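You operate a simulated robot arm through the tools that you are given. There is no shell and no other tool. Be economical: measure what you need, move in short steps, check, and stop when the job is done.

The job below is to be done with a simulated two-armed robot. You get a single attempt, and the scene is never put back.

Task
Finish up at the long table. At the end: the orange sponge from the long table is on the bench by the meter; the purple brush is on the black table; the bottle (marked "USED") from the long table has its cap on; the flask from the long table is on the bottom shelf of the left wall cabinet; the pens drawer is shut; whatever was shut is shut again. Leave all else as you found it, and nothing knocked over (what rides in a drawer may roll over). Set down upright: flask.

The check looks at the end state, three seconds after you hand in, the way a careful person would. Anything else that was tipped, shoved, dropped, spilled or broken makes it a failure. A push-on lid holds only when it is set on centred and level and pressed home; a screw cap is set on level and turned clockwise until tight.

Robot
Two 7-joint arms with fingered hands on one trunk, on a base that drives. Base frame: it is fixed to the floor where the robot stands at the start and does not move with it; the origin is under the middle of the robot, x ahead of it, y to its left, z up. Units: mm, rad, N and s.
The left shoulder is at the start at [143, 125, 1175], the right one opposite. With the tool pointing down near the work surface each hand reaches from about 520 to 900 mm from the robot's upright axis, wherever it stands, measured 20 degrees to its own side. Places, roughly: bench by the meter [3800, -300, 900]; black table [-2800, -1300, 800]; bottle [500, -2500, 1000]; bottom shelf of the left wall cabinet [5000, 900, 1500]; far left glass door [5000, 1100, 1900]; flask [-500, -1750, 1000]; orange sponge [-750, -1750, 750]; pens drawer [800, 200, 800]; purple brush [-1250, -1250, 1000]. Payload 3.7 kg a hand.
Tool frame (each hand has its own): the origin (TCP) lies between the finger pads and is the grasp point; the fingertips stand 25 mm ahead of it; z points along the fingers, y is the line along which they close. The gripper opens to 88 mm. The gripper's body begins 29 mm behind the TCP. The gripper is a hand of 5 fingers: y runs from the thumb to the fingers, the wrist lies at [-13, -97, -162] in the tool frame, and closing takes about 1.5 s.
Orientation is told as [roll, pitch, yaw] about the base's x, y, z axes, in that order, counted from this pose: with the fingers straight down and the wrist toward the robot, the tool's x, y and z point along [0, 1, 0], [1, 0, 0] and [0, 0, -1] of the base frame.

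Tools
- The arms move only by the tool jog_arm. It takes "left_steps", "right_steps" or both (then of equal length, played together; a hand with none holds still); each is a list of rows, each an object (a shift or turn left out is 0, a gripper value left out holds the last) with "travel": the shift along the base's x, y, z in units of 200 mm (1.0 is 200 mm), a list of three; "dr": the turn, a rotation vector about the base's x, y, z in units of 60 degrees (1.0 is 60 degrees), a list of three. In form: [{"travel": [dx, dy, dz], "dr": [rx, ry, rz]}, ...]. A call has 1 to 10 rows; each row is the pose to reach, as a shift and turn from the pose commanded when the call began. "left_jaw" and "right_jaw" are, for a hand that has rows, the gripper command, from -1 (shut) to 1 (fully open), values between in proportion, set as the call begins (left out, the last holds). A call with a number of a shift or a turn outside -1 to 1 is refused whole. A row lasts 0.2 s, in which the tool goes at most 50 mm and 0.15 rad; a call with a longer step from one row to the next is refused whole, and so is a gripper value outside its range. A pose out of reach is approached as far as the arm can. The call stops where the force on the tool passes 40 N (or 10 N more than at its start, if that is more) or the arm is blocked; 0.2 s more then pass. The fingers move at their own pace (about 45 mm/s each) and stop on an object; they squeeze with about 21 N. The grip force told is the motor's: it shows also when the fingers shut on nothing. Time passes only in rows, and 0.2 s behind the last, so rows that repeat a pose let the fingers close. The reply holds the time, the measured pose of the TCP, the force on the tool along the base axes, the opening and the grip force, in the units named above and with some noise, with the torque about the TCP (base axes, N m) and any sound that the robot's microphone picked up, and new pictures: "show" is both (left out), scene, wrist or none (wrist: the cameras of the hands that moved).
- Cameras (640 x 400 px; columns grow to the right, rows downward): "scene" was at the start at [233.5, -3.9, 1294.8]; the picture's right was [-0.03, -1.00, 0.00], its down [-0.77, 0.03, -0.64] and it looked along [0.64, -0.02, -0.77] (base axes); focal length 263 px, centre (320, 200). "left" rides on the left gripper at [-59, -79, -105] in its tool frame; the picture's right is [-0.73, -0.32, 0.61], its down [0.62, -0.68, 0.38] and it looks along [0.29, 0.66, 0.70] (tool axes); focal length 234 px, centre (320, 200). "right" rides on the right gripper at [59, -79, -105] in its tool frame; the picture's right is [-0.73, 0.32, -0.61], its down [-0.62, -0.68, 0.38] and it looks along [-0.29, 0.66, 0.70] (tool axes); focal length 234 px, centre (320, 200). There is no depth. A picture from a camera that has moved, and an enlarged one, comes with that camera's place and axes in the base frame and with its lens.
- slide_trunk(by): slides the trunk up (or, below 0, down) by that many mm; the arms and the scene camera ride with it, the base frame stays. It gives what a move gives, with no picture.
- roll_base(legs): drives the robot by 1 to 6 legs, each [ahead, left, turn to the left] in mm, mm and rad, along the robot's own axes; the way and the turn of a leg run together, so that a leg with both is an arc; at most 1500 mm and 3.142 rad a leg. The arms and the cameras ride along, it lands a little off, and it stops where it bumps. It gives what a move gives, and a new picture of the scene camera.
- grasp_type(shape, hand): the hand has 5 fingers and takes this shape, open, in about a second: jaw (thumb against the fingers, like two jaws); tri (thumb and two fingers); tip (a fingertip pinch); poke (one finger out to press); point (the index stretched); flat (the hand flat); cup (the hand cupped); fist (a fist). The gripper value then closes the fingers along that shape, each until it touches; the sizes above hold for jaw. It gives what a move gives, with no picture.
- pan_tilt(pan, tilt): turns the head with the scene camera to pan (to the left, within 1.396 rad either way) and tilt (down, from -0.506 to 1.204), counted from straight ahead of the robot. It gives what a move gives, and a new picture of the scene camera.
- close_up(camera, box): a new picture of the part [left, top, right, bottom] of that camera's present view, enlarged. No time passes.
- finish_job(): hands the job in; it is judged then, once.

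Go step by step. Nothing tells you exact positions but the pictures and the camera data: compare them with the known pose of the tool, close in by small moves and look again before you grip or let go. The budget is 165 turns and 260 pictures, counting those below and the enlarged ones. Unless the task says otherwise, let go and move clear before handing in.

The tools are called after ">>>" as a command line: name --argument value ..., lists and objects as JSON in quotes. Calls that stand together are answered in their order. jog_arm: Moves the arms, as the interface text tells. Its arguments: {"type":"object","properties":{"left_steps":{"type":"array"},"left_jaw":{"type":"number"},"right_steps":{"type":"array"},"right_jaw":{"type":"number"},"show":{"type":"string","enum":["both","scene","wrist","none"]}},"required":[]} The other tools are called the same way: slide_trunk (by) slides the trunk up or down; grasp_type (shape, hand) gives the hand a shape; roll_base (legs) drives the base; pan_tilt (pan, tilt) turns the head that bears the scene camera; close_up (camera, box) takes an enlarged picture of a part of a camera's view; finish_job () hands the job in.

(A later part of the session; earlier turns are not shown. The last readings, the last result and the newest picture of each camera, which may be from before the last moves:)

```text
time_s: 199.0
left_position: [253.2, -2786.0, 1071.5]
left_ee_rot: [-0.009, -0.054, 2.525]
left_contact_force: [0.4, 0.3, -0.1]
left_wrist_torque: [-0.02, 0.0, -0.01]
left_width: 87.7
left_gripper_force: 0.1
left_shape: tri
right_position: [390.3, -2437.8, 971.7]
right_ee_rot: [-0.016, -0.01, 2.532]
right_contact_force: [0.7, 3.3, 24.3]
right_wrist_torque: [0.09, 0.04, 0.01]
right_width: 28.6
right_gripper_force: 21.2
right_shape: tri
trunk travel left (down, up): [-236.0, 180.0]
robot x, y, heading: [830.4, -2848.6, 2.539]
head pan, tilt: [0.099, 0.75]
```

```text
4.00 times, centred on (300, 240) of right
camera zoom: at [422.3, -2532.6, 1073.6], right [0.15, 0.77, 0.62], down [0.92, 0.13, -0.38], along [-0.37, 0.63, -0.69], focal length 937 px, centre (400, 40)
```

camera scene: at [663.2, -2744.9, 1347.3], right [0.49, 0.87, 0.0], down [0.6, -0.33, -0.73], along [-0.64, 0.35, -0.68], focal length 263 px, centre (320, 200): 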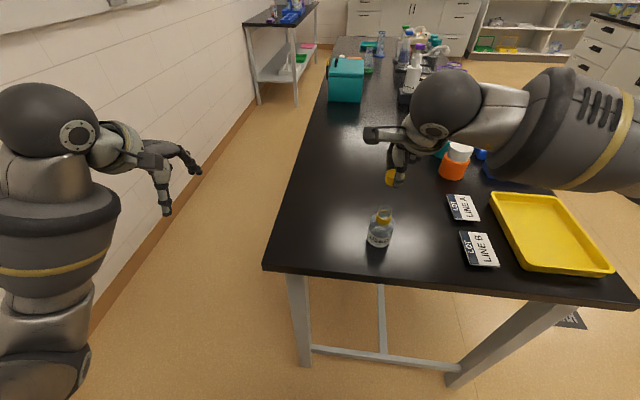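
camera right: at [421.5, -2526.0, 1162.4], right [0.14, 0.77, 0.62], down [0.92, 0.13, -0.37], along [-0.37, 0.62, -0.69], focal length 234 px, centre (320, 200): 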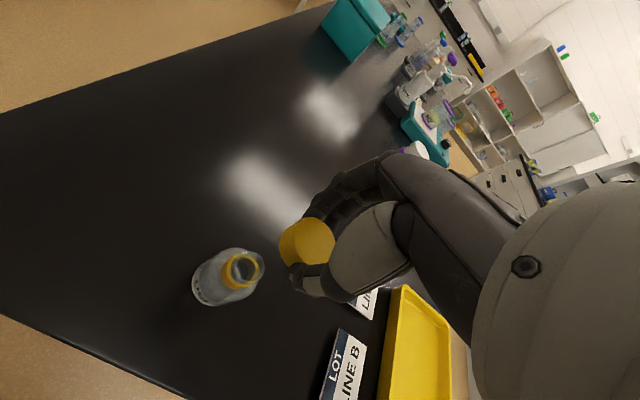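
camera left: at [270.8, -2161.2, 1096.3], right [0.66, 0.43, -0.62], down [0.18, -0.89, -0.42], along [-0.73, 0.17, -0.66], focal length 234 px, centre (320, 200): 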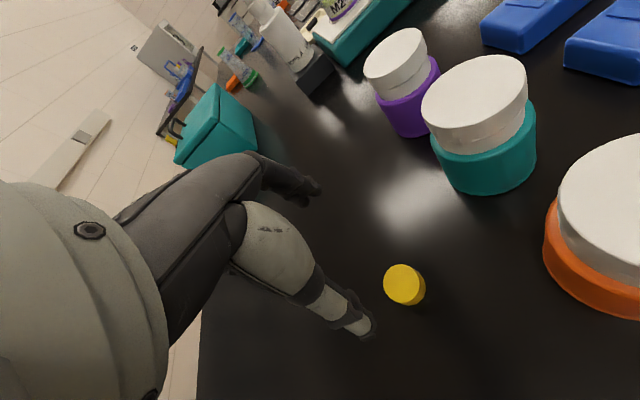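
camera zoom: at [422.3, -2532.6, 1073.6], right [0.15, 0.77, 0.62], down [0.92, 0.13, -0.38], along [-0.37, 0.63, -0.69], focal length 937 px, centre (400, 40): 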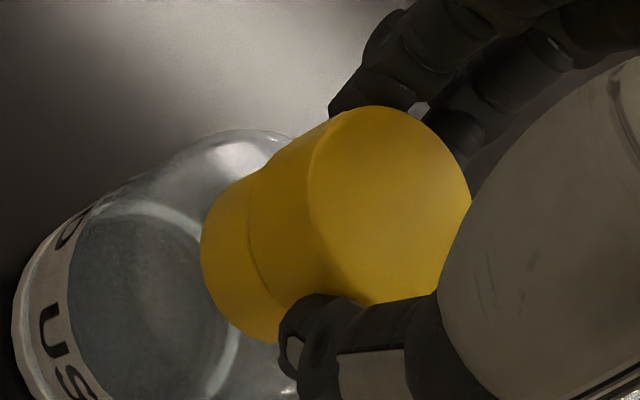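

The cap is seated with light pressure. Now I'll turn it clockwise.

>>> jog_arm --right_steps '[{"dr": [0, 0, -0.12]}, {"dr": [0, 0, -0.24]}, {"dr": [0, 0, -0.36]}, {"dr": [0, 0, -0.48]}, {"dr": [0, 0, -0.6]}, {"dr": [0, 0, -0.72]}, {"dr": [0, 0, -0.84]}, {"dr": [0, 0, -0.96]}]' --show "both"

>>> close_up --camera "scene" --box '[320, 160, 480, 260]'

```text
time_s: 200.8
left_position: [253.7, -2786.5, 1069.7]
left_ee_rot: [-0.011, -0.054, 2.523]
left_contact_force: [0.0, 0.4, 0.2]
left_wrist_torque: [0.01, 0.03, 0.01]
left_width: 87.9
left_gripper_force: 0.1
left_shape: tri
right_position: [391.8, -2438.7, 969.5]
right_ee_rot: [-0.013, -0.005, 1.527]
right_contact_force: [-5.0, 2.2, 28.3]
right_wrist_torque: [0.1, 0.13, 0.06]
right_width: 29.3
right_gripper_force: 21.3
right_shape: tri
trunk travel left (down, up): [-236.0, 180.0]
robot x, y, heading: [826.9, -2851.5, 2.53]
head pan, tilt: [0.099, 0.75]
camera scene: at [664.5, -2746.8, 1347.8], right [0.49, 0.87, 0.0], down [0.6, -0.33, -0.73], along [-0.64, 0.36, -0.68], focal length 263 px, centre (320, 200)
camera right: at [328.6, -2514.4, 1072.4], right [0.73, 0.29, 0.62], down [0.6, -0.71, -0.38], along [0.33, 0.65, -0.69], focal length 234 px, centre (320, 200)
```

scene: 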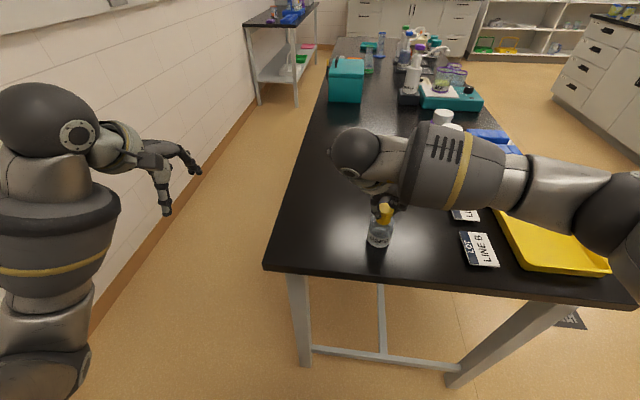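
right: 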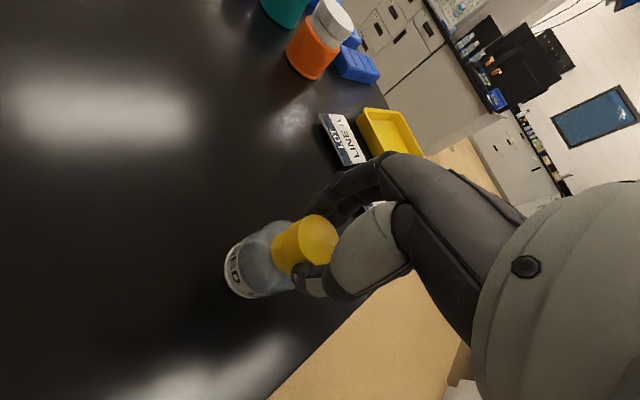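

```text
4.00 times, centred on (400, 210) of scene
camera zoom: at [664.5, -2746.8, 1347.8], right [0.49, 0.87, 0.0], down [0.6, -0.33, -0.73], along [-0.64, 0.36, -0.68], focal length 1051 px, centre (0, 160)
```

zoom: 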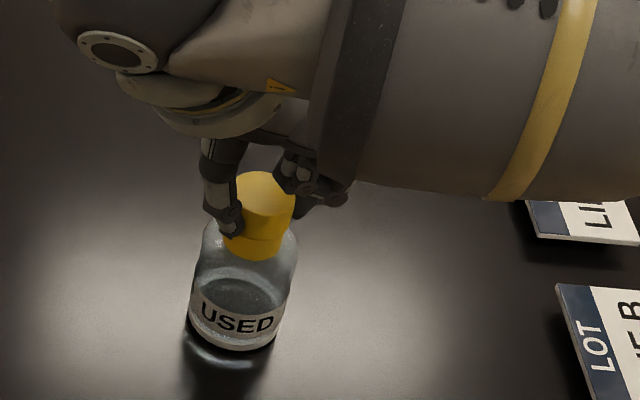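

The bottle stayed put while the cap turned, and no reach problem. I'll continue clockwise.

>>> jog_arm --right_steps '[{"dr": [0, 0, -0.12]}, {"dr": [0, 0, -0.24]}, {"dr": [0, 0, -0.36]}, {"dr": [0, 0, -0.48]}, {"dr": [0, 0, -0.6]}, {"dr": [0, 0, -0.72]}]' --show "scene"

>>> close_up --camera "scene" --box '[320, 160, 480, 260]'

```text
time_s: 202.2
left_position: [253.4, -2785.6, 1072.1]
left_ee_rot: [-0.009, -0.052, 2.523]
left_contact_force: [0.2, 0.2, -0.3]
left_wrist_torque: [-0.02, 0.0, 0.02]
left_width: 87.8
left_gripper_force: 0.1
left_shape: tri
right_position: [390.8, -2437.0, 968.0]
right_ee_rot: [-0.013, -0.001, 0.771]
right_contact_force: [-3.7, 2.0, 27.7]
right_wrist_torque: [0.06, 0.07, 0.06]
right_width: 29.3
right_gripper_force: 21.3
right_shape: tri
trunk travel left (down, up): [-236.0, 180.0]
robot x, y, heading: [827.4, -2849.8, 2.536]
head pan, tilt: [0.099, 0.75]
camera scene: at [664.6, -2746.9, 1347.8], right [0.49, 0.87, 0.0], down [0.6, -0.33, -0.73], along [-0.64, 0.36, -0.68], focal length 263 px, centre (320, 200)
```

scene: 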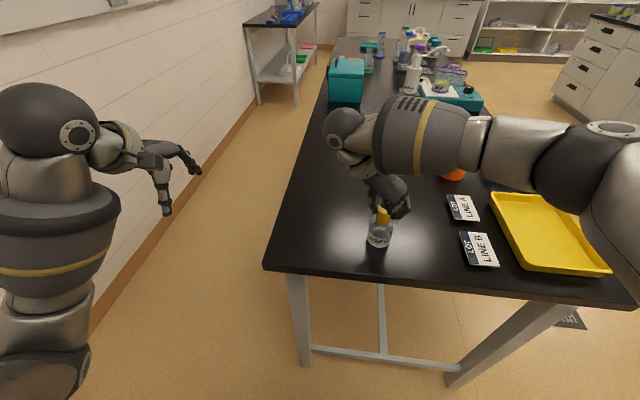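

```text
4.00 times, centred on (400, 210) of scene
camera zoom: at [664.6, -2746.9, 1347.8], right [0.49, 0.87, 0.0], down [0.6, -0.33, -0.73], along [-0.64, 0.36, -0.68], focal length 1051 px, centre (0, 160)
```

zoom: 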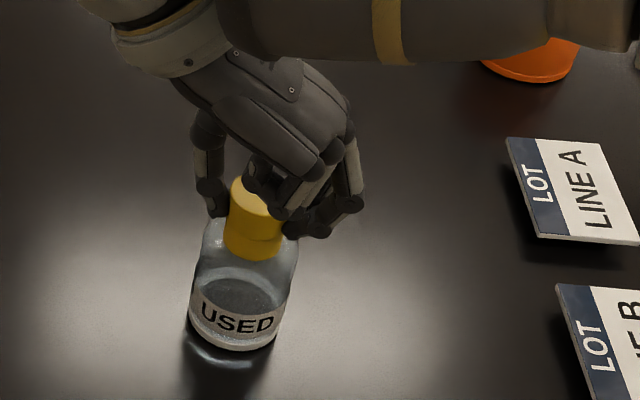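

>>> jog_arm --right_steps '[{"dr": [0, 0, -0.12]}, {"dr": [0, 0, -0.24]}, {"dr": [0, 0, -0.36]}, {"dr": [0, 0, -0.48]}, {"dr": [0, 0, -0.6]}]' --show "none"

>>> close_up --camera "scene" --box '[300, 100, 540, 250]'

```text
time_s: 203.4
left_position: [253.4, -2786.8, 1070.3]
left_ee_rot: [-0.011, -0.053, 2.524]
left_contact_force: [0.6, 0.5, 0.1]
left_wrist_torque: [0.01, 0.01, 0.02]
left_width: 87.7
left_gripper_force: 0.0
left_shape: tri
right_position: [391.9, -2437.3, 967.0]
right_ee_rot: [-0.015, 0.001, 0.143]
right_contact_force: [-3.5, 1.1, 25.1]
right_wrist_torque: [0.02, 0.1, 0.05]
right_width: 29.9
right_gripper_force: 21.1
right_shape: tri
trunk travel left (down, up): [-236.0, 180.0]
robot x, y, heading: [830.5, -2847.1, 2.535]
head pan, tilt: [0.099, 0.75]
```

```text
2.67 times, centred on (420, 175) of scene
camera zoom: at [664.5, -2746.6, 1347.7], right [0.49, 0.87, 0.0], down [0.6, -0.33, -0.73], along [-0.64, 0.36, -0.68], focal length 700 px, centre (53, 267)
```

zoom: 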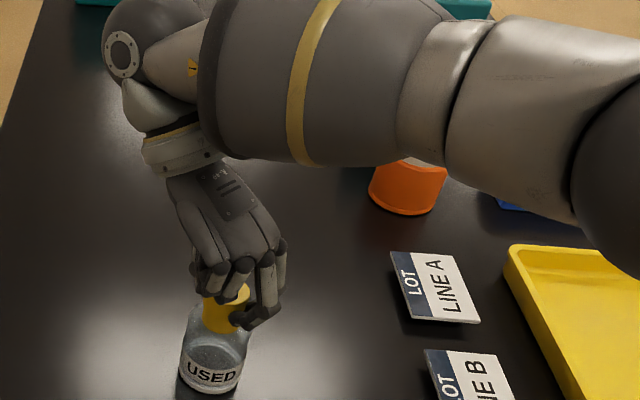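

>>> jog_arm --right_steps '[{"dr": [0, 0, -0.12]}, {"dr": [0, 0, -0.24]}, {"dr": [0, 0, -0.36]}, {"dr": [0, 0, -0.48]}, {"dr": [0, 0, -0.6]}]' --show "none"

>>> close_up --camera "scene" --box '[300, 100, 540, 250]'

```text
time_s: 204.6
left_position: [253.0, -2786.7, 1071.0]
left_ee_rot: [-0.011, -0.051, 2.524]
left_contact_force: [0.1, 0.9, 0.0]
left_wrist_torque: [-0.02, -0.01, -0.01]
left_width: 87.7
left_gripper_force: 0.0
left_shape: tri
right_position: [391.1, -2437.8, 966.9]
right_ee_rot: [-0.015, 0.003, -0.485]
right_contact_force: [-0.8, 2.1, 23.1]
right_wrist_torque: [0.09, 0.06, 0.03]
right_width: 29.2
right_gripper_force: 20.9
right_shape: tri
trunk travel left (down, up): [-236.0, 180.0]
robot x, y, heading: [828.5, -2849.3, 2.538]
head pan, tilt: [0.099, 0.75]
```

```text
2.67 times, centred on (420, 175) of scene
camera zoom: at [664.7, -2746.2, 1347.7], right [0.49, 0.87, 0.0], down [0.6, -0.33, -0.73], along [-0.64, 0.36, -0.68], focal length 700 px, centre (53, 267)
```

zoom: 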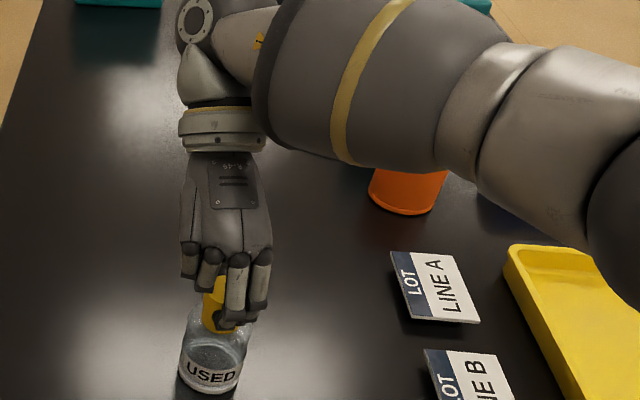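

>>> jog_arm --right_steps '[{"travel": [0, 0, -0.002], "dr": [0, 0, -0.12]}, {"travel": [0, 0, -0.004], "dr": [0, 0, -0.24]}, {"travel": [0, 0, -0.006], "dr": [0, 0, -0.36]}, {"travel": [0, 0, -0.008], "dr": [0, 0, -0.48]}, {"travel": [0, 0, -0.01], "dr": [0, 0, -0.6]}]' --show "wrist"

>>> close_up --camera "scene" --box '[300, 100, 540, 250]'

```text
time_s: 205.8
left_position: [254.7, -2786.6, 1071.1]
left_ee_rot: [-0.009, -0.052, 2.523]
left_contact_force: [-0.2, -0.3, -0.6]
left_wrist_torque: [-0.01, 0.04, -0.01]
left_width: 88.0
left_gripper_force: 0.0
left_shape: tri
right_position: [392.1, -2439.6, 966.0]
right_ee_rot: [-0.022, 0.003, -1.113]
right_contact_force: [-1.4, 3.5, 25.5]
right_wrist_torque: [0.06, 0.06, 0.0]
right_width: 29.4
right_gripper_force: 20.3
right_shape: tri
trunk travel left (down, up): [-236.0, 180.0]
robot x, y, heading: [829.1, -2850.6, 2.538]
head pan, tilt: [0.099, 0.75]
camera right: at [412.9, -2341.0, 1069.9], right [-0.5, -0.61, 0.62], down [-0.87, 0.33, -0.37], along [0.02, -0.72, -0.69], focal length 234 px, centre (320, 200)
```

right: 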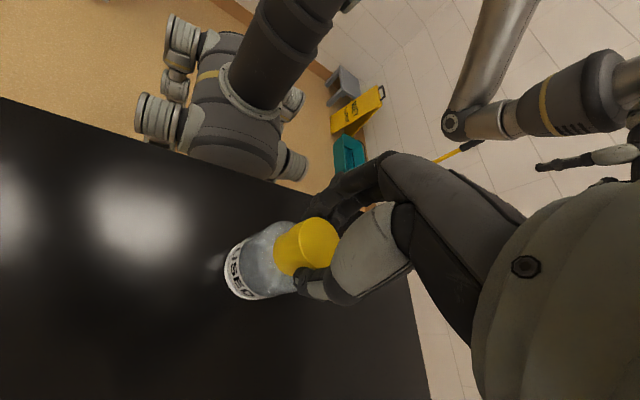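

```text
2.67 times, centred on (420, 175) of scene
camera zoom: at [664.9, -2746.3, 1347.8], right [0.49, 0.87, 0.0], down [0.6, -0.33, -0.73], along [-0.64, 0.36, -0.68], focal length 700 px, centre (53, 267)
```

zoom: 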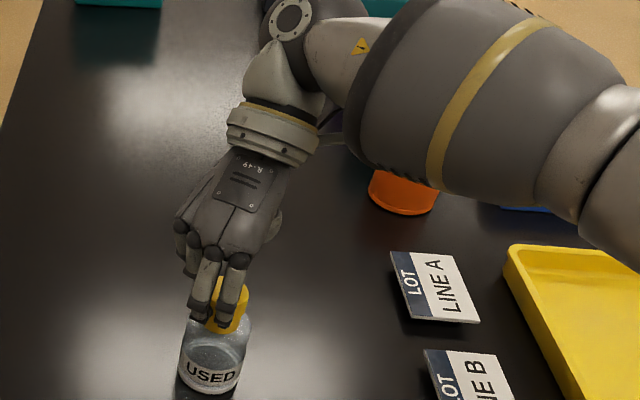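

>>> close_up --camera "right" --box '[220, 200, 380, 300]'

>>> jog_arm --right_steps '[{"travel": [0, 0, -0.002], "dr": [0, 0, -0.12]}, {"travel": [0, 0, -0.004], "dr": [0, 0, -0.24]}, {"travel": [0, 0, -0.006], "dr": [0, 0, -0.36]}, {"travel": [0, 0, -0.008], "dr": [0, 0, -0.48]}, {"travel": [0, 0, -0.01], "dr": [0, 0, -0.6]}]' --show "none"

>>> close_up --camera "scene" --box '[300, 100, 540, 250]'

```text
4.00 times, centred on (300, 250) of right
camera zoom: at [412.9, -2341.0, 1069.9], right [-0.5, -0.61, 0.62], down [-0.87, 0.33, -0.37], along [0.02, -0.72, -0.69], focal length 937 px, centre (400, 0)
```

zoom: 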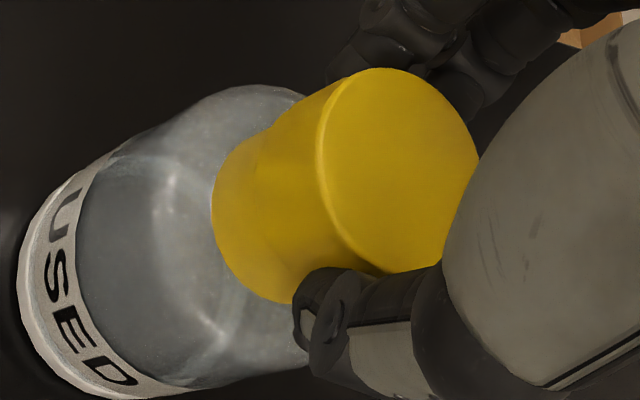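

```text
time_s: 207.0
left_position: [254.8, -2788.1, 1072.2]
left_ee_rot: [-0.01, -0.053, 2.524]
left_contact_force: [-0.1, 0.4, 0.0]
left_wrist_torque: [0.01, -0.01, -0.02]
left_width: 87.9
left_gripper_force: 0.0
left_shape: tri
right_position: [391.6, -2437.0, 965.9]
right_ee_rot: [-0.024, 0.0, -1.74]
right_contact_force: [4.9, -1.1, 28.5]
right_wrist_torque: [-0.04, -0.02, 0.06]
right_width: 29.4
right_gripper_force: 20.9
right_shape: tri
trunk travel left (down, up): [-236.0, 180.0]
robot x, y, heading: [828.2, -2845.8, 2.538]
head pan, tilt: [0.099, 0.75]
```

```text
2.67 times, centred on (420, 175) of scene
camera zoom: at [666.0, -2747.3, 1348.1], right [0.49, 0.87, 0.0], down [0.59, -0.33, -0.73], along [-0.64, 0.36, -0.68], focal length 700 px, centre (53, 267)
```

zoom: 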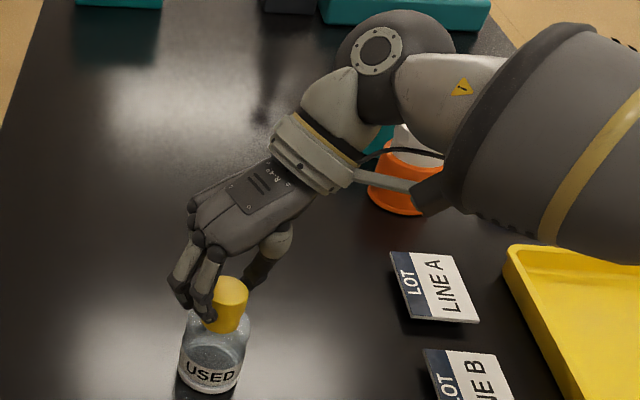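

>>> jog_arm --right_steps '[{"travel": [0, 0, -0.002], "dr": [0, 0, -0.12]}, {"travel": [0, 0, -0.004], "dr": [0, 0, -0.24]}, {"travel": [0, 0, -0.004], "dr": [0, 0, -0.36]}, {"travel": [0, 0, -0.004], "dr": [0, 0, -0.48]}, {"travel": [0, 0, -0.004], "dr": [0, 0, -0.6]}]' --show "none"

>>> close_up --camera "scene" --box '[300, 100, 540, 250]'

```text
time_s: 208.2
left_position: [253.1, -2786.8, 1070.9]
left_ee_rot: [-0.01, -0.053, 2.524]
left_contact_force: [-1.1, 0.2, -0.1]
left_wrist_torque: [0.0, 0.0, 0.01]
left_width: 87.7
left_gripper_force: 0.0
left_shape: tri
right_position: [389.6, -2439.4, 964.3]
right_ee_rot: [-0.023, -0.005, -2.37]
right_contact_force: [-1.0, -5.3, 28.0]
right_wrist_torque: [-0.15, 0.12, 0.13]
right_width: 28.7
right_gripper_force: 21.5
right_shape: tri
trunk travel left (down, up): [-236.0, 180.0]
robot x, y, heading: [830.5, -2850.5, 2.537]
head pan, tilt: [0.099, 0.75]
```

```text
2.67 times, centred on (420, 175) of scene
camera zoom: at [664.9, -2747.6, 1347.9], right [0.49, 0.87, 0.0], down [0.6, -0.33, -0.73], along [-0.64, 0.36, -0.68], focal length 700 px, centre (53, 267)
```

zoom: 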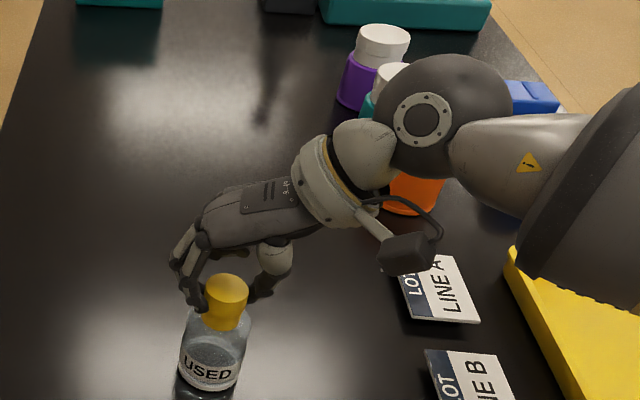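

>>> jog_arm --right_steps '[{"dr": [0, 0, -0.12]}, {"dr": [0, 0, -0.24]}, {"dr": [0, 0, -0.36]}]' --show "none"

>>> close_up --camera "scene" --box '[320, 180, 480, 280]'

```text
time_s: 209.0
left_position: [251.5, -2786.6, 1069.3]
left_ee_rot: [-0.011, -0.052, 2.521]
left_contact_force: [0.8, -0.2, -1.2]
left_wrist_torque: [0.0, -0.05, 0.04]
left_width: 87.7
left_gripper_force: 0.0
left_shape: tri
right_position: [389.5, -2439.3, 962.3]
right_ee_rot: [-0.019, -0.002, -2.745]
right_contact_force: [-0.4, -3.0, 16.6]
right_wrist_torque: [-0.02, 0.03, 0.1]
right_width: 27.4
right_gripper_force: 20.7
right_shape: tri
trunk travel left (down, up): [-236.0, 180.0]
robot x, y, heading: [830.9, -2850.1, 2.537]
head pan, tilt: [0.099, 0.75]
```

```text
4.00 times, centred on (400, 230) of scene
camera zoom: at [663.3, -2746.3, 1347.2], right [0.49, 0.87, 0.0], down [0.6, -0.33, -0.73], along [-0.64, 0.36, -0.68], focal length 1051 px, centre (0, 80)
```

zoom: 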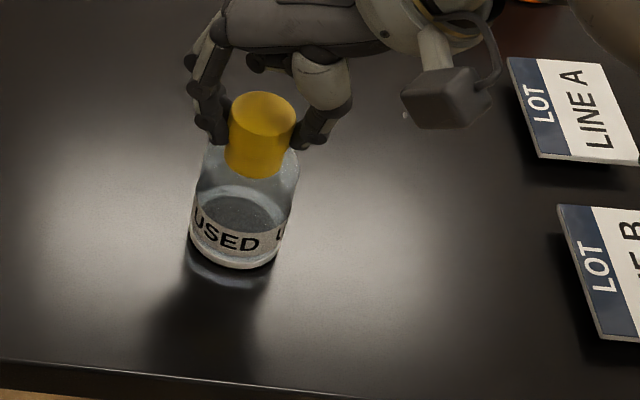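

The cap descended about 11 mm over 5.3 rad, and now the bottle turns with it at a higher torque, so it's tight. I'll release and lift.

>>> jog_arm --right_steps '[{"travel": [0, 0, 0.008]}, {"travel": [0, 0, 0.008]}, {"travel": [0, 0, 0.008]}, {"travel": [0, 0, 0.008]}, {"travel": [0, 0, 0.008]}]' --right_jaw 1 --show "none"

>>> jog_arm --right_steps '[{"travel": [0, 0, 0.15]}, {"travel": [0, 0, 0.35]}, {"travel": [0, 0, 0.55]}, {"travel": [0, 0, 0.75]}]' --show "scene"

>>> close_up --camera "scene" --box '[340, 190, 420, 250]'

```text
time_s: 210.2
left_position: [253.1, -2785.4, 1070.4]
left_ee_rot: [-0.009, -0.05, 2.523]
left_contact_force: [0.0, -0.2, 0.2]
left_wrist_torque: [-0.04, -0.02, -0.01]
left_width: 87.8
left_gripper_force: 0.2
left_shape: tri
right_position: [391.4, -2436.9, 962.3]
right_ee_rot: [-0.018, 0.0, -2.743]
right_contact_force: [-0.6, -0.2, 0.6]
right_wrist_torque: [-0.01, -0.02, -0.02]
right_width: 87.7
right_gripper_force: 0.1
right_shape: tri
trunk travel left (down, up): [-236.0, 180.0]
robot x, y, heading: [830.3, -2846.7, 2.538]
head pan, tilt: [0.099, 0.75]
```

```text
time_s: 211.2
left_position: [252.2, -2785.1, 1070.3]
left_ee_rot: [-0.01, -0.05, 2.525]
left_contact_force: [0.1, 0.8, 0.2]
left_wrist_torque: [0.0, -0.04, -0.02]
left_width: 88.0
left_gripper_force: 0.0
left_shape: tri
right_position: [389.3, -2438.0, 1113.5]
right_ee_rot: [-0.017, 0.001, -2.745]
right_contact_force: [-0.3, -0.2, -0.3]
right_wrist_torque: [0.01, 0.03, -0.01]
right_width: 87.6
right_gripper_force: 0.1
right_shape: tri
trunk travel left (down, up): [-236.0, 180.0]
robot x, y, heading: [826.2, -2850.3, 2.535]
head pan, tilt: [0.099, 0.75]
camera scene: at [663.1, -2745.6, 1347.4], right [0.49, 0.87, 0.0], down [0.6, -0.33, -0.73], along [-0.64, 0.36, -0.68], focal length 263 px, centre (320, 200)
```

scene: 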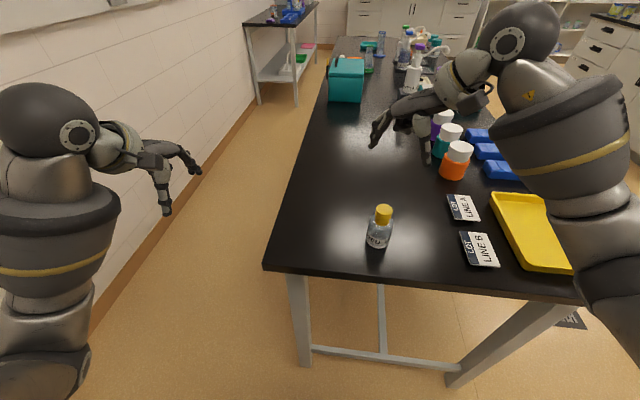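

```text
6.67 times, centred on (380, 220) of scene
camera zoom: at [663.1, -2745.6, 1347.4], right [0.49, 0.87, 0.0], down [0.6, -0.33, -0.73], along [-0.64, 0.36, -0.68], focal length 1751 px, centre (-80, 67)
```

zoom: 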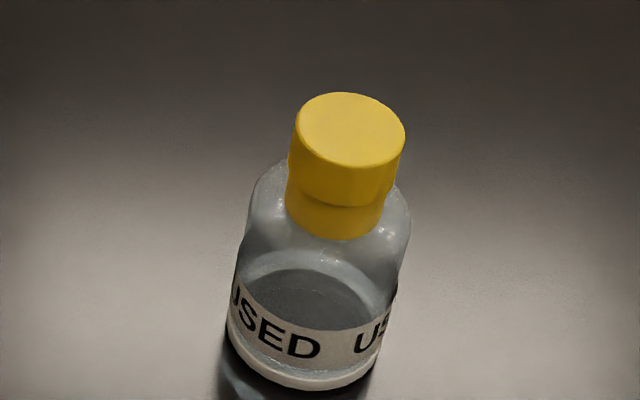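

The cap is on and flush. Now I'll raise the trunk and unwind the right wrist to its rest orientation.

>>> slide_trunk --by 110

>>> jog_arm --right_steps '[{"dr": [0, 0, 0.125]}, {"dr": [0, 0, 0.25]}, {"dr": [0, 0, 0.375]}, {"dr": [0, 0, 0.5]}, {"dr": [0, 0, 0.625]}, {"dr": [0, 0, 0.75]}, {"dr": [0, 0, 0.875]}, {"dr": [0, 0, 1]}]' --show "none"

>>> jog_arm --right_steps '[{"dr": [0, 0, 0.125]}, {"dr": [0, 0, 0.25]}, {"dr": [0, 0, 0.375]}, {"dr": [0, 0, 0.5]}, {"dr": [0, 0, 0.625]}, {"dr": [0, 0, 0.75]}, {"dr": [0, 0, 0.875]}, {"dr": [0, 0, 1]}]' --show "none"

>>> jog_arm --right_steps '[{"dr": [0, 0, 0.125]}, {"dr": [0, 0, 0.25]}, {"dr": [0, 0, 0.375]}, {"dr": [0, 0, 0.5]}, {"dr": [0, 0, 0.625]}, {"dr": [0, 0, 0.75]}, {"dr": [0, 0, 0.875]}, {"dr": [0, 0, 1]}]' --show "none"

>>> jog_arm --right_steps '[{"dr": [0, 0, 0.125]}, {"dr": [0, 0, 0.25]}, {"dr": [0, 0, 0.375]}, {"dr": [0, 0, 0.5]}, {"dr": [0, 0, 0.625]}, {"dr": [0, 0, 0.75]}, {"dr": [0, 0, 0.875]}, {"dr": [0, 0, 1]}]' --show "none"

>>> jog_arm --right_steps '[{"dr": [0, 0, 0.125]}, {"dr": [0, 0, 0.25]}, {"dr": [0, 0, 0.375]}, {"dr": [0, 0, 0.5]}, {"dr": [0, 0, 0.625]}, {"dr": [0, 0, 0.75]}, {"dr": [0, 0, 0.875]}, {"dr": [0, 0, 1]}]' --show "scene"

```text
time_s: 212.6
left_position: [251.3, -2786.1, 1180.2]
left_ee_rot: [-0.012, -0.05, 2.523]
left_contact_force: [0.5, -0.2, 0.2]
left_wrist_torque: [-0.01, 0.04, 0.05]
left_width: 87.8
left_gripper_force: 0.0
left_shape: tri
right_position: [390.5, -2436.1, 1221.5]
right_ee_rot: [-0.018, 0.002, -2.745]
right_contact_force: [0.6, 0.1, -0.2]
right_wrist_torque: [-0.02, 0.02, 0.01]
right_width: 87.5
right_gripper_force: 0.1
right_shape: tri
trunk travel left (down, up): [-346.0, 70.0]
robot x, y, heading: [829.9, -2849.0, 2.536]
head pan, tilt: [0.099, 0.75]
```

```text
time_s: 214.4
left_position: [252.4, -2785.6, 1179.9]
left_ee_rot: [-0.011, -0.051, 2.524]
left_contact_force: [0.1, -0.3, -0.5]
left_wrist_torque: [-0.02, 0.01, 0.01]
left_width: 87.7
left_gripper_force: 0.1
left_shape: tri
right_position: [390.2, -2437.1, 1224.6]
right_ee_rot: [-0.019, -0.002, -1.694]
right_contact_force: [-0.6, -0.6, -0.2]
right_wrist_torque: [0.03, -0.01, -0.02]
right_width: 87.9
right_gripper_force: 0.0
right_shape: tri
trunk travel left (down, up): [-346.0, 70.0]
robot x, y, heading: [830.5, -2850.1, 2.535]
head pan, tilt: [0.099, 0.75]
```

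```text
time_s: 216.2
left_position: [252.0, -2786.2, 1180.2]
left_ee_rot: [-0.011, -0.049, 2.524]
left_contact_force: [-0.6, 0.4, -0.2]
left_wrist_torque: [0.02, -0.03, -0.02]
left_width: 87.9
left_gripper_force: 0.1
left_shape: tri
right_position: [406.3, -2445.7, 1218.4]
right_ee_rot: [-0.02, 0.002, -0.648]
right_contact_force: [-0.2, -0.1, 0.8]
right_wrist_torque: [-0.01, -0.02, 0.0]
right_width: 87.7
right_gripper_force: 0.0
right_shape: tri
right hand out of reach, approached as far as the arm can: row 5, 6, 7, 8
trunk travel left (down, up): [-346.0, 70.0]
robot x, y, heading: [826.1, -2843.9, 2.531]
head pan, tilt: [0.099, 0.75]
```

```text
time_s: 218.0
left_position: [251.6, -2784.5, 1179.5]
left_ee_rot: [-0.01, -0.05, 2.522]
left_contact_force: [-0.6, -0.3, 0.6]
left_wrist_torque: [0.04, 0.02, -0.04]
left_width: 87.6
left_gripper_force: 0.2
left_shape: tri
right_position: [406.5, -2445.8, 1219.2]
right_ee_rot: [-0.017, -0.002, 0.399]
right_contact_force: [-0.3, 0.2, -0.9]
right_wrist_torque: [0.01, -0.02, 0.01]
right_width: 87.9
right_gripper_force: 0.0
right_shape: tri
right hand out of reach, approached as far as the arm can: row 2, 3
trunk travel left (down, up): [-346.0, 70.0]
robot x, y, heading: [826.2, -2851.3, 2.534]
head pan, tilt: [0.099, 0.75]
```

```text
time_s: 219.8
left_position: [252.2, -2784.4, 1180.4]
left_ee_rot: [-0.009, -0.05, 2.525]
left_contact_force: [0.5, 0.3, 0.5]
left_wrist_torque: [0.01, -0.02, 0.01]
left_width: 87.8
left_gripper_force: 0.0
left_shape: tri
right_position: [406.0, -2446.0, 1218.1]
right_ee_rot: [-0.019, 0.0, 1.447]
right_contact_force: [-0.6, 0.5, 0.0]
right_wrist_torque: [-0.01, -0.04, -0.01]
right_width: 87.5
right_gripper_force: 0.1
right_shape: tri
trunk travel left (down, up): [-346.0, 70.0]
robot x, y, heading: [832.5, -2848.8, 2.535]
head pan, tilt: [0.099, 0.75]
```

```text
time_s: 221.6
left_position: [252.9, -2784.7, 1181.0]
left_ee_rot: [-0.009, -0.049, 2.523]
left_contact_force: [1.1, 0.4, 0.4]
left_wrist_torque: [0.01, 0.03, 0.04]
left_width: 87.5
left_gripper_force: 0.2
left_shape: tri
right_position: [406.1, -2445.8, 1218.0]
right_ee_rot: [-0.017, 0.0, 2.496]
right_contact_force: [-0.3, 0.0, -0.3]
right_wrist_torque: [0.01, 0.0, -0.05]
right_width: 87.7
right_gripper_force: 0.0
right_shape: tri
trunk travel left (down, up): [-346.0, 70.0]
robot x, y, heading: [827.8, -2851.1, 2.543]
head pan, tilt: [0.099, 0.75]
camera scene: at [721.7, -2785.2, 1460.6], right [0.49, 0.87, 0.0], down [0.6, -0.33, -0.73], along [-0.64, 0.35, -0.68], focal length 263 px, centre (320, 200)
```

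scene: 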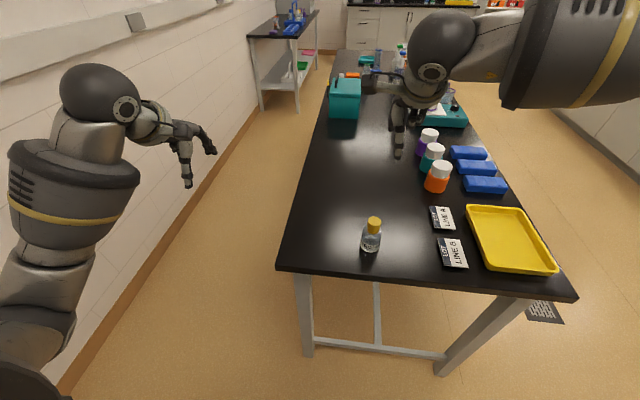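

Wrist unwound. The flask and sponge lie near the back edge, so I'll go around behind the table, where there is over a metre of floor.

>>> roll_base --legs '[[250, 400, 0], [300, 190, 0], [1330, 0, -0.02], [0, 0, -1.56]]'

>>> pan_tilt --pan 0.0 --tilt 0.85

```text
time_s: 237.7
left_position: [-958.0, -1667.7, 1179.4]
left_ee_rot: [-0.01, -0.05, 0.916]
left_contact_force: [-0.6, 0.0, 0.7]
left_wrist_torque: [-0.03, -0.01, -0.02]
left_width: 88.0
left_gripper_force: 0.1
left_shape: tri
right_position: [-624.1, -1832.4, 1218.3]
right_ee_rot: [-0.019, -0.001, 0.885]
right_contact_force: [-0.2, -0.4, -1.0]
right_wrist_torque: [-0.04, -0.01, 0.02]
right_width: 87.8
right_gripper_force: 0.1
right_shape: tri
trunk travel left (down, up): [-346.0, 70.0]
robot x, y, heading: [-1039.7, -2243.9, 0.929]
head pan, tilt: [0.099, 0.75]
camera scene: at [-972.2, -2136.1, 1460.6], right [0.86, -0.52, 0.0], down [-0.35, -0.58, -0.73], along [0.38, 0.63, -0.68], focal length 263 px, centre (320, 200)
```

scene: 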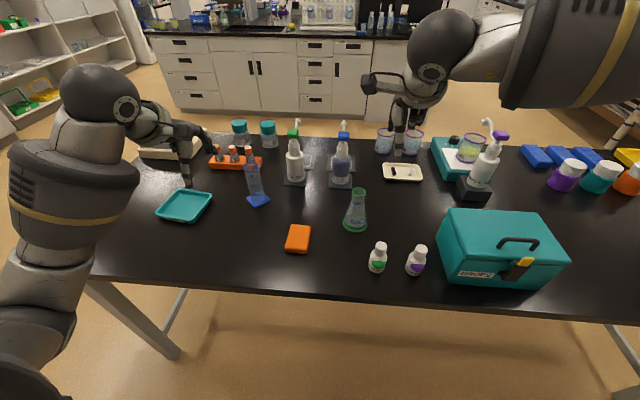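

```text
time_s: 238.3
left_position: [-956.9, -1666.6, 1179.0]
left_ee_rot: [-0.009, -0.051, 0.917]
left_contact_force: [-0.9, 0.8, 0.3]
left_wrist_torque: [-0.02, -0.02, 0.05]
left_width: 87.8
left_gripper_force: 0.1
left_shape: tri
right_position: [-623.4, -1833.0, 1219.3]
right_ee_rot: [-0.017, -0.001, 0.886]
right_contact_force: [0.4, -0.2, 0.0]
right_wrist_torque: [0.02, 0.01, 0.0]
right_width: 87.5
right_gripper_force: 0.2
right_shape: tri
trunk travel left (down, up): [-346.0, 70.0]
robot x, y, heading: [-1045.3, -2241.6, 0.929]
head pan, tilt: [0.0, 0.85]
camera scene: at [-968.4, -2144.4, 1452.6], right [0.8, -0.6, 0.0], down [-0.45, -0.6, -0.66], along [0.4, 0.53, -0.75], focal length 263 px, centre (320, 200)
```

scene: 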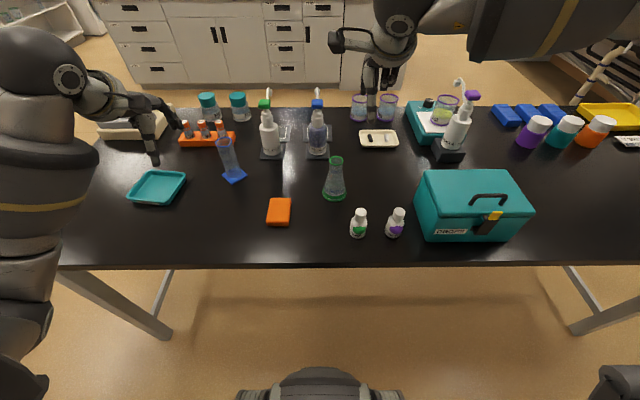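

I have a clear view of both. I'll zoom in to measure the sponge and flask before grasping: sponge with the left hand, flask with the right.

>>> close_up --camera "scene" --box '[250, 140, 410, 240]'

>>> grasp_type --hand "left" --shape "jaw"

>>> grasp_type --hand "right" --shape "jaw"

```text
4.00 times, centred on (330, 190) of scene
camera zoom: at [-968.4, -2144.4, 1452.6], right [0.8, -0.6, 0.0], down [-0.45, -0.6, -0.66], along [0.4, 0.53, -0.75], focal length 1051 px, centre (280, 240)
```

zoom: 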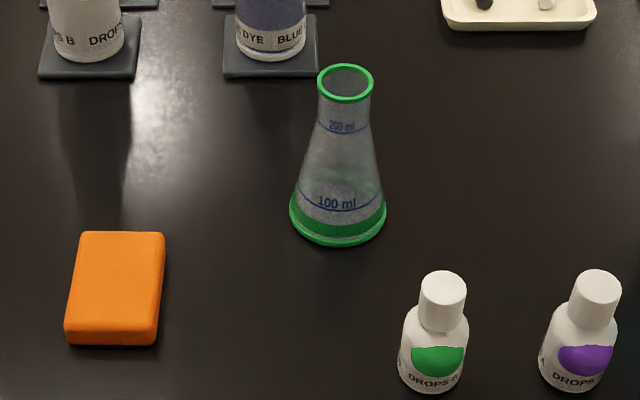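

```text
time_s: 239.2
left_position: [-956.5, -1666.7, 1179.7]
left_ee_rot: [-0.01, -0.052, 0.916]
left_contact_force: [0.1, 0.0, 0.0]
left_wrist_torque: [0.02, -0.01, 0.0]
left_width: 87.8
left_gripper_force: 0.1
left_shape: jaw
right_position: [-624.3, -1833.0, 1218.1]
right_ee_rot: [-0.017, 0.0, 0.885]
right_contact_force: [0.3, -0.8, 0.5]
right_wrist_torque: [-0.02, -0.02, -0.03]
right_width: 87.9
right_gripper_force: 0.1
right_shape: tri
trunk travel left (down, up): [-346.0, 70.0]
robot x, y, heading: [-1045.6, -2240.2, 0.927]
head pan, tilt: [0.0, 0.85]
```

```text
time_s: 240.1
left_position: [-958.0, -1665.6, 1180.1]
left_ee_rot: [-0.01, -0.051, 0.916]
left_contact_force: [-0.2, -0.1, 0.4]
left_wrist_torque: [0.01, -0.01, 0.0]
left_width: 87.7
left_gripper_force: 0.0
left_shape: jaw
right_position: [-624.3, -1833.2, 1219.0]
right_ee_rot: [-0.018, 0.0, 0.885]
right_contact_force: [-0.3, -0.3, 0.8]
right_wrist_torque: [-0.02, 0.0, 0.0]
right_width: 87.8
right_gripper_force: 0.0
right_shape: jaw
trunk travel left (down, up): [-346.0, 70.0]
robot x, y, heading: [-1043.2, -2237.8, 0.926]
head pan, tilt: [0.0, 0.85]
```

>>> jog_arm --left_steps '[{"travel": [0.1, -0.02, 0], "dr": [0.0, 0, 0.125]}, {"travel": [0.25, -0.05, 0], "dr": [0, 0, 0.25]}, {"travel": [0.4, -0.08, 0], "dr": [0, 0, 0.375]}, {"travel": [0.55, -0.11, 0], "dr": [0, 0, 0.5]}, {"travel": [0.7, -0.14, 0], "dr": [0, 0, 0.625]}, {"travel": [0.8, -0.16, 0], "dr": [0, 0, 0.75]}, {"travel": [0.9, -0.185, 0], "dr": [0, 0, 0.875]}, {"travel": [0.9, -0.185, 0], "dr": [0, 0, 1]}]' --left_jaw 1 --show "none"

>>> jog_arm --left_steps '[{"dr": [0, 0, 0.125]}, {"dr": [0, 0, 0.25]}, {"dr": [0, 0, 0.375]}, {"dr": [0, 0, 0.51]}]' --show "none"

>>> slide_trunk --by -110

>>> jog_arm --left_steps '[{"travel": [0, 0, -0.2]}, {"travel": [0, 0, -0.4]}]' --show "both"

```text
time_s: 241.9
left_position: [-778.7, -1702.4, 1180.7]
left_ee_rot: [-0.01, -0.052, 1.968]
left_contact_force: [0.4, -1.0, 0.7]
left_wrist_torque: [-0.02, 0.0, 0.02]
left_width: 87.8
left_gripper_force: 0.0
left_shape: jaw
right_position: [-623.5, -1832.7, 1218.3]
right_ee_rot: [-0.018, 0.001, 0.884]
right_contact_force: [-0.2, -0.7, 1.1]
right_wrist_torque: [-0.01, -0.02, 0.0]
right_width: 88.1
right_gripper_force: 0.1
right_shape: jaw
trunk travel left (down, up): [-346.0, 70.0]
robot x, y, heading: [-1041.3, -2241.5, 0.927]
head pan, tilt: [0.0, 0.85]
```

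```text
time_s: 242.9
left_position: [-776.1, -1703.6, 1180.1]
left_ee_rot: [-0.011, -0.05, 2.501]
left_contact_force: [0.8, -0.1, 0.9]
left_wrist_torque: [0.01, 0.0, 0.01]
left_width: 87.6
left_gripper_force: 0.2
left_shape: jaw
right_position: [-624.3, -1832.8, 1218.6]
right_ee_rot: [-0.018, 0.001, 0.885]
right_contact_force: [-0.2, -0.1, -1.1]
right_wrist_torque: [-0.02, -0.03, 0.0]
right_width: 87.8
right_gripper_force: 0.0
right_shape: jaw
trunk travel left (down, up): [-346.0, 70.0]
robot x, y, heading: [-1044.4, -2242.5, 0.931]
head pan, tilt: [0.0, 0.85]
```

```text
time_s: 244.4
left_position: [-779.1, -1704.8, 1070.9]
left_ee_rot: [-0.012, -0.051, 2.498]
left_contact_force: [0.8, 1.2, 0.5]
left_wrist_torque: [-0.03, -0.02, -0.01]
left_width: 87.9
left_gripper_force: 0.1
left_shape: jaw
right_position: [-624.4, -1834.0, 1109.1]
right_ee_rot: [-0.016, -0.005, 0.885]
right_contact_force: [0.6, 0.5, -0.2]
right_wrist_torque: [-0.02, 0.0, -0.01]
right_width: 87.8
right_gripper_force: 0.1
right_shape: jaw
trunk travel left (down, up): [-236.0, 180.0]
robot x, y, heading: [-1042.8, -2241.2, 0.928]
head pan, tilt: [0.0, 0.85]
```

```text
time_s: 245.0
left_position: [-774.9, -1702.4, 988.9]
left_ee_rot: [-0.011, -0.051, 2.498]
left_contact_force: [0.3, 1.1, -0.1]
left_wrist_torque: [-0.02, 0.03, -0.01]
left_width: 88.0
left_gripper_force: 0.0
left_shape: jaw
right_position: [-624.1, -1832.2, 1108.0]
right_ee_rot: [-0.018, 0.001, 0.885]
right_contact_force: [0.6, 0.0, -0.4]
right_wrist_torque: [-0.01, 0.0, 0.02]
right_width: 87.8
right_gripper_force: 0.0
right_shape: jaw
trunk travel left (down, up): [-236.0, 180.0]
robot x, y, heading: [-1039.9, -2238.5, 0.932]
head pan, tilt: [0.0, 0.85]
camera scene: at [-925.7, -2087.3, 1339.3], right [0.8, -0.6, 0.0], down [-0.45, -0.6, -0.66], along [0.4, 0.53, -0.75], focal length 263 px, centre (320, 200)
camera left: at [-675.0, -1706.1, 1091.7], right [0.67, 0.41, -0.62], down [0.16, -0.89, -0.42], along [-0.72, 0.19, -0.66], focal length 234 px, centre (320, 200)
```

scene: 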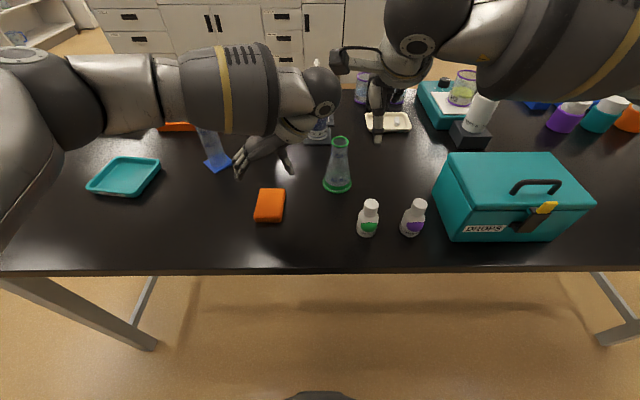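
left: 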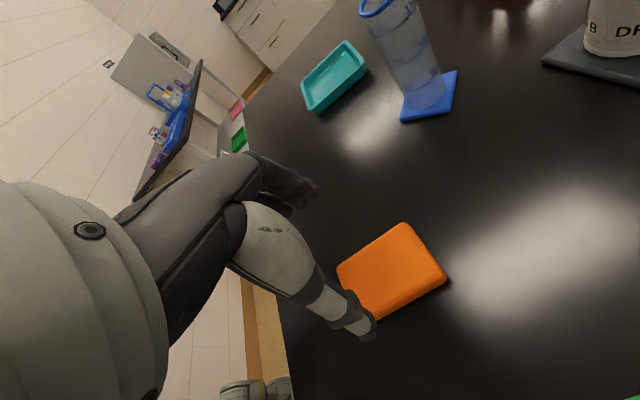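

>>> jog_arm --left_steps '[{"travel": [0, 0.02, -0.2]}, {"travel": [0, 0.02, -0.38]}, {"travel": [0, 0.02, -0.48]}, {"travel": [0, 0.02, -0.495]}]' --show "wrist"

```text
time_s: 246.0
left_position: [-776.7, -1700.5, 890.2]
left_ee_rot: [-0.011, -0.05, 2.497]
left_contact_force: [0.6, 0.7, 0.3]
left_wrist_torque: [-0.03, 0.01, -0.01]
left_width: 88.1
left_gripper_force: 0.0
left_shape: jaw
right_position: [-624.0, -1832.6, 1108.2]
right_ee_rot: [-0.018, 0.0, 0.885]
right_contact_force: [0.3, 0.0, -0.1]
right_wrist_torque: [-0.03, -0.03, 0.01]
right_width: 87.9
right_gripper_force: 0.2
right_shape: jaw
trunk travel left (down, up): [-236.0, 180.0]
robot x, y, heading: [-1044.0, -2241.1, 0.93]
head pan, tilt: [0.0, 0.85]
camera left: at [-677.3, -1703.4, 992.5], right [0.67, 0.41, -0.62], down [0.16, -0.89, -0.42], along [-0.72, 0.19, -0.66], focal length 234 px, centre (320, 200)
```

left: 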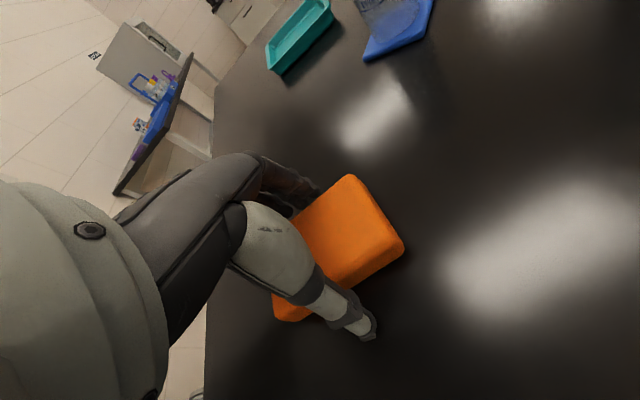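

Sponge is between the fingers. Close and lift.

>>> jog_arm --left_steps '[{}, {}, {}, {}, {}]' --left_jaw -1 --show "none"

>>> jog_arm --left_steps '[{"travel": [0, 0, 0.1]}, {"travel": [0, 0, 0.3]}, {"travel": [0, 0, 0.5]}, {"travel": [0, 0, 0.7]}, {"travel": [0, 0, 0.9]}]' --show "wrist"

```text
time_s: 247.2
left_position: [-777.6, -1700.2, 888.9]
left_ee_rot: [-0.011, -0.051, 2.498]
left_contact_force: [0.0, -0.6, 0.0]
left_wrist_torque: [-0.04, -0.01, -0.03]
left_width: 56.4
left_gripper_force: 21.2
left_shape: jaw
right_position: [-623.9, -1832.5, 1108.8]
right_ee_rot: [-0.017, 0.001, 0.884]
right_contact_force: [0.3, 0.5, -0.2]
right_wrist_torque: [0.01, 0.0, 0.0]
right_width: 87.7
right_gripper_force: 0.1
right_shape: jaw
trunk travel left (down, up): [-236.0, 180.0]
robot x, y, heading: [-1040.1, -2238.8, 0.927]
head pan, tilt: [0.0, 0.85]
```

```text
time_s: 248.4
left_position: [-777.2, -1700.3, 1072.9]
left_ee_rot: [-0.011, -0.052, 2.497]
left_contact_force: [0.2, 0.6, -0.2]
left_wrist_torque: [-0.01, 0.06, 0.03]
left_width: 56.3
left_gripper_force: 20.6
left_shape: jaw
right_position: [-623.9, -1834.0, 1109.7]
right_ee_rot: [-0.018, 0.0, 0.884]
right_contact_force: [-0.1, -0.6, 0.6]
right_wrist_torque: [0.0, 0.03, 0.02]
right_width: 87.8
right_gripper_force: 0.0
right_shape: jaw
trunk travel left (down, up): [-236.0, 180.0]
robot x, y, heading: [-1043.0, -2244.8, 0.929]
head pan, tilt: [0.0, 0.85]
camera left: at [-677.7, -1703.3, 1175.3], right [0.67, 0.41, -0.62], down [0.16, -0.89, -0.42], along [-0.72, 0.19, -0.66], focal length 234 px, centre (320, 200)
```

left: 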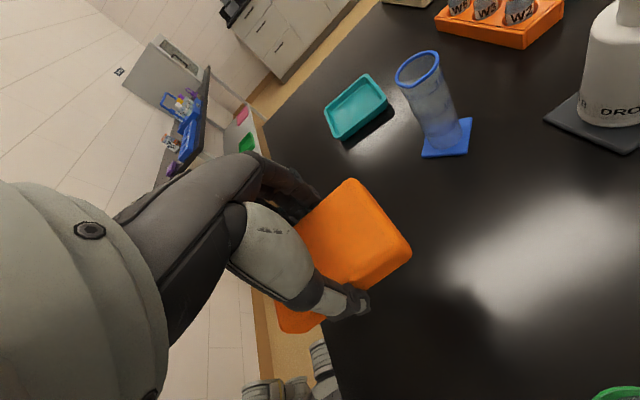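

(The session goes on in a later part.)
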